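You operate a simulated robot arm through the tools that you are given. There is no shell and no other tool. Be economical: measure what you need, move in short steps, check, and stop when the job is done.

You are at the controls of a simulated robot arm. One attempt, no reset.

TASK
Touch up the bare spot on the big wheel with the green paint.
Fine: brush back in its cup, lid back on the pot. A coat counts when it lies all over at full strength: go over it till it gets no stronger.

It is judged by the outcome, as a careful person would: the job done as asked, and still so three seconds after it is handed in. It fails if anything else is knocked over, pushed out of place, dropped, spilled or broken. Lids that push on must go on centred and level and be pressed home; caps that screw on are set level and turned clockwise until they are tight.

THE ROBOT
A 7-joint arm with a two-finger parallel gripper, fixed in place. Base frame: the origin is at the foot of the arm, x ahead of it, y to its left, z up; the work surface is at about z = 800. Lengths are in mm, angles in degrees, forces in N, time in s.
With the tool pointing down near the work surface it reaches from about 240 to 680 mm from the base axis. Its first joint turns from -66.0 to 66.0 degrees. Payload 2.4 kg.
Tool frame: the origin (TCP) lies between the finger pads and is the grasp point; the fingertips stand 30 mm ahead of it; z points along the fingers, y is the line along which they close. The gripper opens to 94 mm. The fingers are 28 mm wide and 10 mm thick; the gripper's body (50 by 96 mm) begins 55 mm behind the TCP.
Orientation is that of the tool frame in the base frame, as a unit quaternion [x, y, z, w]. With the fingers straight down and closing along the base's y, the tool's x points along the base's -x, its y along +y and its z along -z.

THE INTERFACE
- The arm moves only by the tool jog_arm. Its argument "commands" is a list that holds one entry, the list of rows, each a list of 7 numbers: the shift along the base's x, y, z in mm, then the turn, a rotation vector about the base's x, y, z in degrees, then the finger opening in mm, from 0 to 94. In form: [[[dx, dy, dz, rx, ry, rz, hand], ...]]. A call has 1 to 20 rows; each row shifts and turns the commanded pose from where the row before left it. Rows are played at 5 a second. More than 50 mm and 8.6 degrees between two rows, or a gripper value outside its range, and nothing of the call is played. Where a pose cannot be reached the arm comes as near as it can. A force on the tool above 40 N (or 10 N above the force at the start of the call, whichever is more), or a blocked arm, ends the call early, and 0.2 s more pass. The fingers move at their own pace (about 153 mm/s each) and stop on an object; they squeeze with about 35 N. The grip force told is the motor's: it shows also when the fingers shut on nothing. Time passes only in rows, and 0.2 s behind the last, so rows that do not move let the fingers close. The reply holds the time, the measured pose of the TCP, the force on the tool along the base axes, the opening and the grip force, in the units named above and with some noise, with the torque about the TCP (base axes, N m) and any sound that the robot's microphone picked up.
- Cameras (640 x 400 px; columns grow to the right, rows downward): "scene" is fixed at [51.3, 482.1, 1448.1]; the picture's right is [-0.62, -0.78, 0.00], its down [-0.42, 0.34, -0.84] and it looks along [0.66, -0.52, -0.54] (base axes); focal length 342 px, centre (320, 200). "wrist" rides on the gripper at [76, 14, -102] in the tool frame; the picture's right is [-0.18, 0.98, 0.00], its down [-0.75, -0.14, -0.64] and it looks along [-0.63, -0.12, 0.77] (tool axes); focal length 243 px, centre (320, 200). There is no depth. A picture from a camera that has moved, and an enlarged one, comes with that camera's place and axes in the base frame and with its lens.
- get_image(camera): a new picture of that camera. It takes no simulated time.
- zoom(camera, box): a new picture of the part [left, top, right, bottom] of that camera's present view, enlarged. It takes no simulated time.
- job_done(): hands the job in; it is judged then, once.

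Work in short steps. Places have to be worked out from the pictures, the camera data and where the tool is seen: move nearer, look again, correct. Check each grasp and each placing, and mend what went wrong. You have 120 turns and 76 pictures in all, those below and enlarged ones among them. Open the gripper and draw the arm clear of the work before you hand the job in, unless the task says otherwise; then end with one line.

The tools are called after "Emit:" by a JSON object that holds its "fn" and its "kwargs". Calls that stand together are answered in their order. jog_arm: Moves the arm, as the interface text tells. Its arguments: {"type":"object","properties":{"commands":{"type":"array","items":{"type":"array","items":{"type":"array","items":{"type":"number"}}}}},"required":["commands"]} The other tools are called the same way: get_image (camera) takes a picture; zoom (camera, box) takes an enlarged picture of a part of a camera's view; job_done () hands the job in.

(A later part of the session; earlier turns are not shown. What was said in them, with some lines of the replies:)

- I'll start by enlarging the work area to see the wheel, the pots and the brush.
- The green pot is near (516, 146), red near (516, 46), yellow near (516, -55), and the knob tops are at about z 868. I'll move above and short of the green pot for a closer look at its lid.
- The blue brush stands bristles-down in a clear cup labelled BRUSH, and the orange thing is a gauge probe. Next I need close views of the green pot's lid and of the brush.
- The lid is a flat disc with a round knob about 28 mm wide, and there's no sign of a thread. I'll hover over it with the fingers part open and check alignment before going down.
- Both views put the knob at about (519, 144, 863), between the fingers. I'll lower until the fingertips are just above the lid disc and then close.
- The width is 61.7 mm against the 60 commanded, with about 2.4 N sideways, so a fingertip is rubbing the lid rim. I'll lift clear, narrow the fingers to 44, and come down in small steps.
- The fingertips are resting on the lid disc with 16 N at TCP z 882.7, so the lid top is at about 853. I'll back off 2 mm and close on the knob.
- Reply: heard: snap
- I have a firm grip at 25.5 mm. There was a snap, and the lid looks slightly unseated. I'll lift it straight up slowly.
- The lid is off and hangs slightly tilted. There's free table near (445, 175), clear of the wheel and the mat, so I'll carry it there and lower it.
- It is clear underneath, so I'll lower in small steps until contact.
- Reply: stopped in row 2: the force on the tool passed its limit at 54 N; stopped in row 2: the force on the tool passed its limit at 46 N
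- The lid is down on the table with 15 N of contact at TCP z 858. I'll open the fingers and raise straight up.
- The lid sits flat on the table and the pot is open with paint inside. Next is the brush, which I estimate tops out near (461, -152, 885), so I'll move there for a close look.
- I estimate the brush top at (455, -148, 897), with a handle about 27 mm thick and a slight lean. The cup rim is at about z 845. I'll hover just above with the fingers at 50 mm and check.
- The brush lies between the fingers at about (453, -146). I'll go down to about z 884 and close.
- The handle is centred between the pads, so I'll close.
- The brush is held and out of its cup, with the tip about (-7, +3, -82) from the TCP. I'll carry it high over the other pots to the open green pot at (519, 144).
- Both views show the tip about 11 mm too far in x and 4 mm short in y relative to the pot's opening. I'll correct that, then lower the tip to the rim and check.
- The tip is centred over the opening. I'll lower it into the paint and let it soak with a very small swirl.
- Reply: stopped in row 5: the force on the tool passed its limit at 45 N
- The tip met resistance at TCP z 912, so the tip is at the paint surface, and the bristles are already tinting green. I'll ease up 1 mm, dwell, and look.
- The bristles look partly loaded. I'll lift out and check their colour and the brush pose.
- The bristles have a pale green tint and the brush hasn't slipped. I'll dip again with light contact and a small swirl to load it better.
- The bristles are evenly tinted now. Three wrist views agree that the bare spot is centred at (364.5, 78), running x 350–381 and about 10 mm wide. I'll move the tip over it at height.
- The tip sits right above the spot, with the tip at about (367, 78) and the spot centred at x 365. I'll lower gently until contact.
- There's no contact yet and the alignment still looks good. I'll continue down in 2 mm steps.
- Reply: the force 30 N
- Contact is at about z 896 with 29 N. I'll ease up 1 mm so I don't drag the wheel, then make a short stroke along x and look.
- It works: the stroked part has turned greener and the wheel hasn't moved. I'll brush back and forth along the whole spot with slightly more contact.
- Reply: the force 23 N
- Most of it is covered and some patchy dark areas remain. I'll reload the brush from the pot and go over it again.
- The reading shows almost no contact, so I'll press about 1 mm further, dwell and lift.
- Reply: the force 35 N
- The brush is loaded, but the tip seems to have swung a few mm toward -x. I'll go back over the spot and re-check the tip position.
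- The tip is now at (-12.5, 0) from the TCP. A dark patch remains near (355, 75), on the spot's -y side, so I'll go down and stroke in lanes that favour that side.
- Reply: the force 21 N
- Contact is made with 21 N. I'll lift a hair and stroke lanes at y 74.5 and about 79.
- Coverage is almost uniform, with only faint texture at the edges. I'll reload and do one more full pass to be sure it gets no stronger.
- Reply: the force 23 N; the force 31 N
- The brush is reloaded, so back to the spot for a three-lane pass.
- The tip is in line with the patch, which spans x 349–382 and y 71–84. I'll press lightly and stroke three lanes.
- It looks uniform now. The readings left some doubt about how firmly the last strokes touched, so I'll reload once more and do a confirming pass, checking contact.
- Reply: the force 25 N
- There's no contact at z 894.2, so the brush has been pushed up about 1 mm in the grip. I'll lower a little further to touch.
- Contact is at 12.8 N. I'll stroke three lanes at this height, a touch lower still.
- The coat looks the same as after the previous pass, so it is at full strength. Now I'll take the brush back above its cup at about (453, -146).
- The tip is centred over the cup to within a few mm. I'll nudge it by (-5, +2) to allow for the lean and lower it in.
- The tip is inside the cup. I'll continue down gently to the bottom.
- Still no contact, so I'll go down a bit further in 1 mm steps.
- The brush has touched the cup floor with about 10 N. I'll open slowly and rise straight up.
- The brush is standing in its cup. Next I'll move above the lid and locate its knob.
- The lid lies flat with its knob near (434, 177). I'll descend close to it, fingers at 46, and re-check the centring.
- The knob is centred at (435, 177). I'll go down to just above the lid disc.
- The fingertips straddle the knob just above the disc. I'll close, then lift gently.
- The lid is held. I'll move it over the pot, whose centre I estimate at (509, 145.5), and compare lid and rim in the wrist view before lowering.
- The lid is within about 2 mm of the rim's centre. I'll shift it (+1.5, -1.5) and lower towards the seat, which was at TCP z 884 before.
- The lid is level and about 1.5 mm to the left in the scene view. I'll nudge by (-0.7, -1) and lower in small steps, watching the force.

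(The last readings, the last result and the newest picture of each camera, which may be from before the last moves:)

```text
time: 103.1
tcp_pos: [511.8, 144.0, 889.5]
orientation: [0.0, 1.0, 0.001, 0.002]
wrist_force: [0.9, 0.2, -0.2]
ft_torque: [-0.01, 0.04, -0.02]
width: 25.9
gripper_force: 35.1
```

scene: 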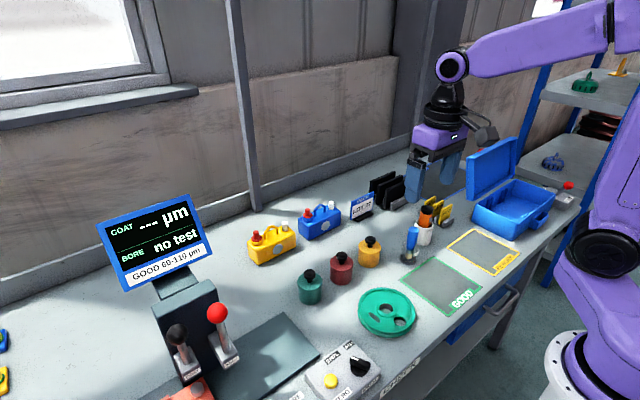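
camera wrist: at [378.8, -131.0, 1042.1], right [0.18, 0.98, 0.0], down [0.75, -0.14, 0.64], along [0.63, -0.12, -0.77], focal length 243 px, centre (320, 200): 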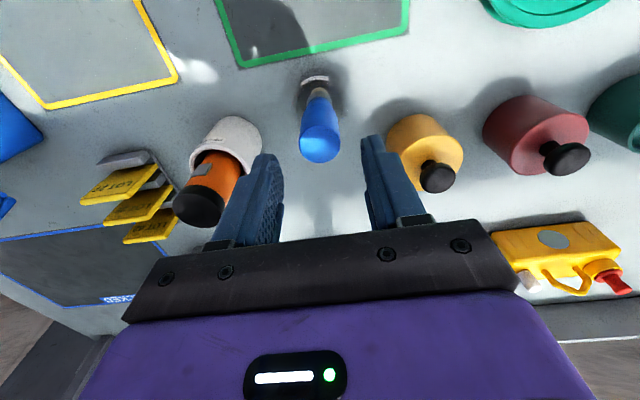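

Emit:
{"fn": "jog_arm", "kwargs": {"commands": [[[0, 0, -1.5, 0, 0, 0, 10], [0, 0, -1.5, 0, 0, 0, 10], [0, 0, 0, 0, 0, 0, 10]]]}}

Emit:
{"fn": "jog_arm", "kwargs": {"commands": [[[0, 0, -1.5, 0, 0, 0, 10], [0, 0, -1.0, 0, 0, 0, 10], [0, 0, 0, 0, 0, 0, 10]]]}}

Emit:
{"fn": "zoom", "kwargs": {"camera": "scene", "box": [285, 250, 335, 310]}}

```text
time: 103.9
tcp_pos: [510.7, 144.0, 886.9]
orientation: [-0.001, 1.0, 0.001, 0.002]
wrist_force: [-11.0, 1.7, 28.8]
ft_torque: [0.03, 0.07, -0.01]
width: 25.7
gripper_force: 35.3
heard: snap
```

```text
time: 104.2
tcp_pos: [511.5, 143.8, 887.6]
orientation: [-0.001, 1.0, 0.001, 0.002]
wrist_force: [-5.3, -0.8, 9.3]
ft_torque: [-0.03, 0.05, -0.03]
width: 25.9
gripper_force: 34.8
stopped in row 1: the force on the tool passed its limit at 44 N (the readings are from after the stop); the commanded pose is now the measured one
```

```text
6.67 times, centred on (310, 280) of scene
camera zoom: at [51.1, 482.1, 1448.1], right [-0.62, -0.78, 0.0], down [-0.42, 0.34, -0.84], along [0.66, -0.52, -0.54], focal length 2277 px, centre (387, -333)
```

zoom: 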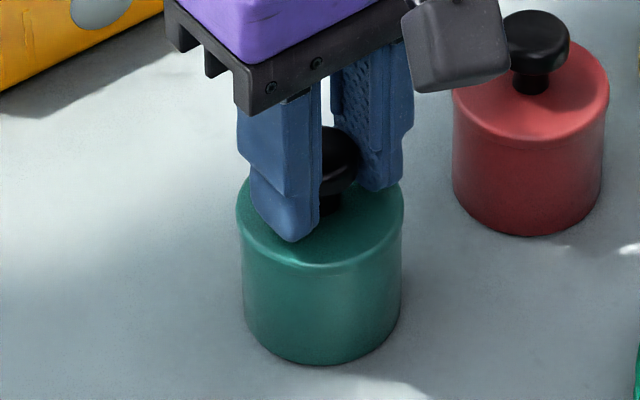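

There was a snap and the lid sits flush and centred. I'll release, rise, and press once on the knob with closed fingers to be sure it's home.

Emit:
{"fn": "jog_arm", "kwargs": {"commands": [[[0, 0, 0.5, 0, 0, 0, 32], [0, 0, 0, 0, 0, 0, 44], [0, 0, 0, 0, 0, 0, 46], [0, 0, 15, 0, 0, 0, 46], [0, 0, 25, 0, 0, 0, 46], [-2, 1, 5, 0, 0, 0, 0], [0, 0, 0, 0, 0, 0, 0], [0, 0, 0, 0, 0, 0, 0], [0, 0, -8, 0, 0, 0, 0], [0, 0, -4, 0, 0, 0, 0]]]}}

Emit:
{"fn": "zoom", "kwargs": {"camera": "scene", "box": [285, 250, 335, 310]}}

```text
time: 106.5
tcp_pos: [509.4, 144.3, 919.3]
orientation: [-0.001, 1.0, 0.001, 0.002]
wrist_force: [-1.0, -0.3, 0.5]
ft_torque: [-0.03, -0.04, -0.01]
width: 0.1
gripper_force: 33.0
```

```text
6.67 times, centred on (310, 280) of scene
camera zoom: at [51.3, 482.1, 1448.1], right [-0.62, -0.78, 0.0], down [-0.42, 0.34, -0.84], along [0.66, -0.52, -0.54], focal length 2277 px, centre (387, -333)
```

zoom: 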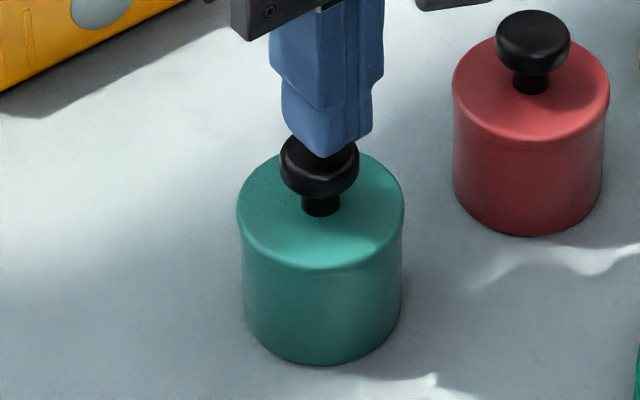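

The lid is level and on, with the fingers just above the knob. I'll press down until about 30–40 N.

Emit:
{"fn": "jog_arm", "kwargs": {"commands": [[[0, 0, -3, 0, 0, 0, 0], [0, 0, -2, 0, 0, 0, 0], [0, 0, -2, 0, 0, 0, 0], [0, 0, -1.5, 0, 0, 0, 0], [0, 0, -1, 0, 0, 0, 0], [0, 0, -1, 0, 0, 0, 0]]]}}

```text
time: 107.8
tcp_pos: [509.3, 144.8, 910.3]
orientation: [-0.001, 1.0, 0.001, 0.002]
wrist_force: [0.4, 0.9, -0.1]
ft_torque: [-0.03, 0.05, 0.0]
width: 0.0
gripper_force: 32.8
```

Emit:
{"fn": "jog_arm", "kwargs": {"commands": [[[0, 0, -1, 0, 0, 0, 0], [0, 0, -1, 0, 0, 0, 0], [0, 0, -1, 0, 0, 0, 0], [0, 0, -1, 0, 0, 0, 0], [0, 0, -1, 0, 0, 0, 0], [0, 0, -1, 0, 0, 0, 0]]]}}

```text
time: 108.9
tcp_pos: [510.2, 145.5, 907.5]
orientation: [-0.002, 1.0, 0.001, 0.003]
wrist_force: [-5.5, -1.5, 11.5]
ft_torque: [-0.03, 0.17, 0.02]
width: 0.0
gripper_force: 32.8
stopped in row 5: the force on the tool passed its limit at 44 N (the readings are from after the stop); the commanded pose is now the measured one
```

The press reached 44 N with no further snap, so the lid is home. I'll withdraw upward, open, and take a final look.

Emit:
{"fn": "jog_arm", "kwargs": {"commands": [[[0, 0, 20, 0, 0, 0, 0], [0, 0, 40, 0, 0, 0, 20], [-20, -10, 45, 0, 0, 0, 60], [-40, -20, 40, 0, 0, 0, 90], [-40, -25, 30, 0, 0, 0, 90], [-40, -25, 20, 0, 0, 0, 90], [0, 0, 0, 0, 0, 0, 90]]]}}

Emit:
{"fn": "get_image", "kwargs": {"camera": "scene"}}

Emit:
{"fn": "zoom", "kwargs": {"camera": "scene", "box": [285, 200, 455, 340]}}

```text
refused: row 3 steps farther than a row can; nothing moved
```

```text
3 pictures are left
```

scene: 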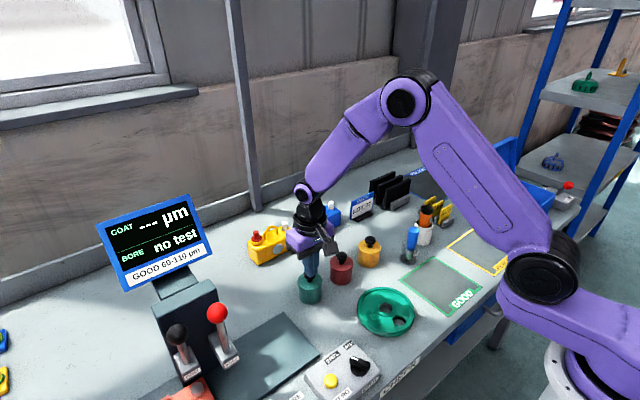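

```text
2.86 times, centred on (370, 270) of scene
camera zoom: at [51.0, 482.0, 1448.1], right [-0.62, -0.78, 0.0], down [-0.42, 0.34, -0.84], along [0.66, -0.52, -0.54], focal length 976 px, centre (177, 0)
```

zoom: 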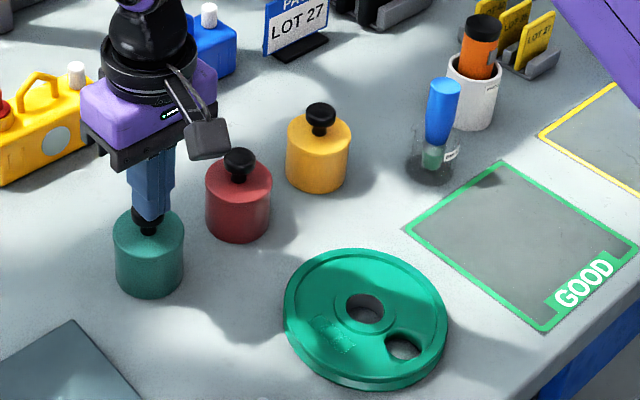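

That move was refused because one step was too long, so I'll withdraw with shorter steps.

Emit:
{"fn": "jog_arm", "kwargs": {"commands": [[[0, 0, 20, 0, 0, 0, 0], [0, 0, 40, 0, 0, 0, 0], [0, 0, 45, 0, 0, 0, 60], [-25, -15, 30, 0, 0, 0, 90], [-30, -25, 20, 0, 0, 0, 90], [-30, -25, 20, 0, 0, 0, 90], [0, 0, 0, 0, 0, 0, 90]]]}}

Emit:
{"fn": "zoom", "kwargs": {"camera": "scene", "box": [285, 200, 455, 340]}}

Emit:
{"fn": "zoom", "kwargs": {"camera": "scene", "box": [360, 285, 410, 335]}}

```text
time: 110.5
tcp_pos: [426.1, 78.9, 1082.7]
orientation: [0.0, 1.0, 0.001, 0.003]
wrist_force: [1.3, 0.6, 0.5]
ft_torque: [-0.02, -0.03, 0.01]
width: 90.0
gripper_force: 0.0
```

```text
2.86 times, centred on (370, 270) of scene
camera zoom: at [51.3, 482.1, 1448.1], right [-0.62, -0.78, 0.0], down [-0.42, 0.34, -0.84], along [0.66, -0.52, -0.54], focal length 976 px, centre (177, 0)
```

zoom: 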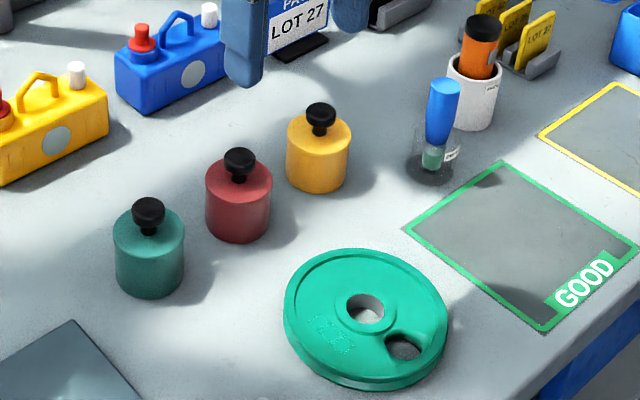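

```text
8.00 times, centred on (385, 310) of scene
camera zoom: at [51.3, 482.1, 1448.1], right [-0.62, -0.78, 0.0], down [-0.42, 0.34, -0.84], along [0.66, -0.52, -0.54], focal length 2732 px, centre (-200, -680)
```

zoom: 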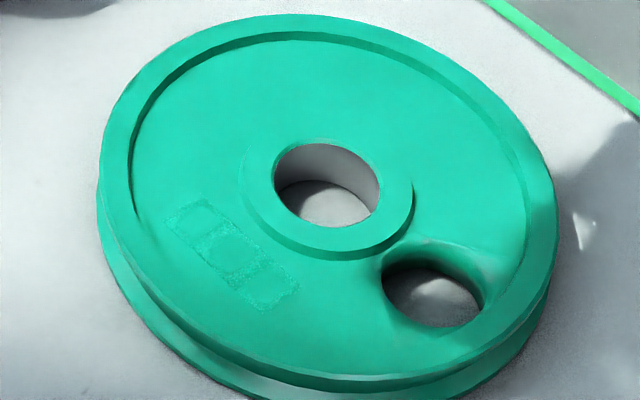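

The spot is fully green, the brush is in its cup, the lid is on level, and the arm is clear with nothing else disturbed. I'm handing in.

Emit:
{"fn": "job_done", "kwargs": {}}

```text
The job is handed in.
```

The bare spot on the big wheel is painted green all over, and the last pass made it no stronger. The brush is back in its cup, the lid is pressed home on the green pot, and the arm is clear.
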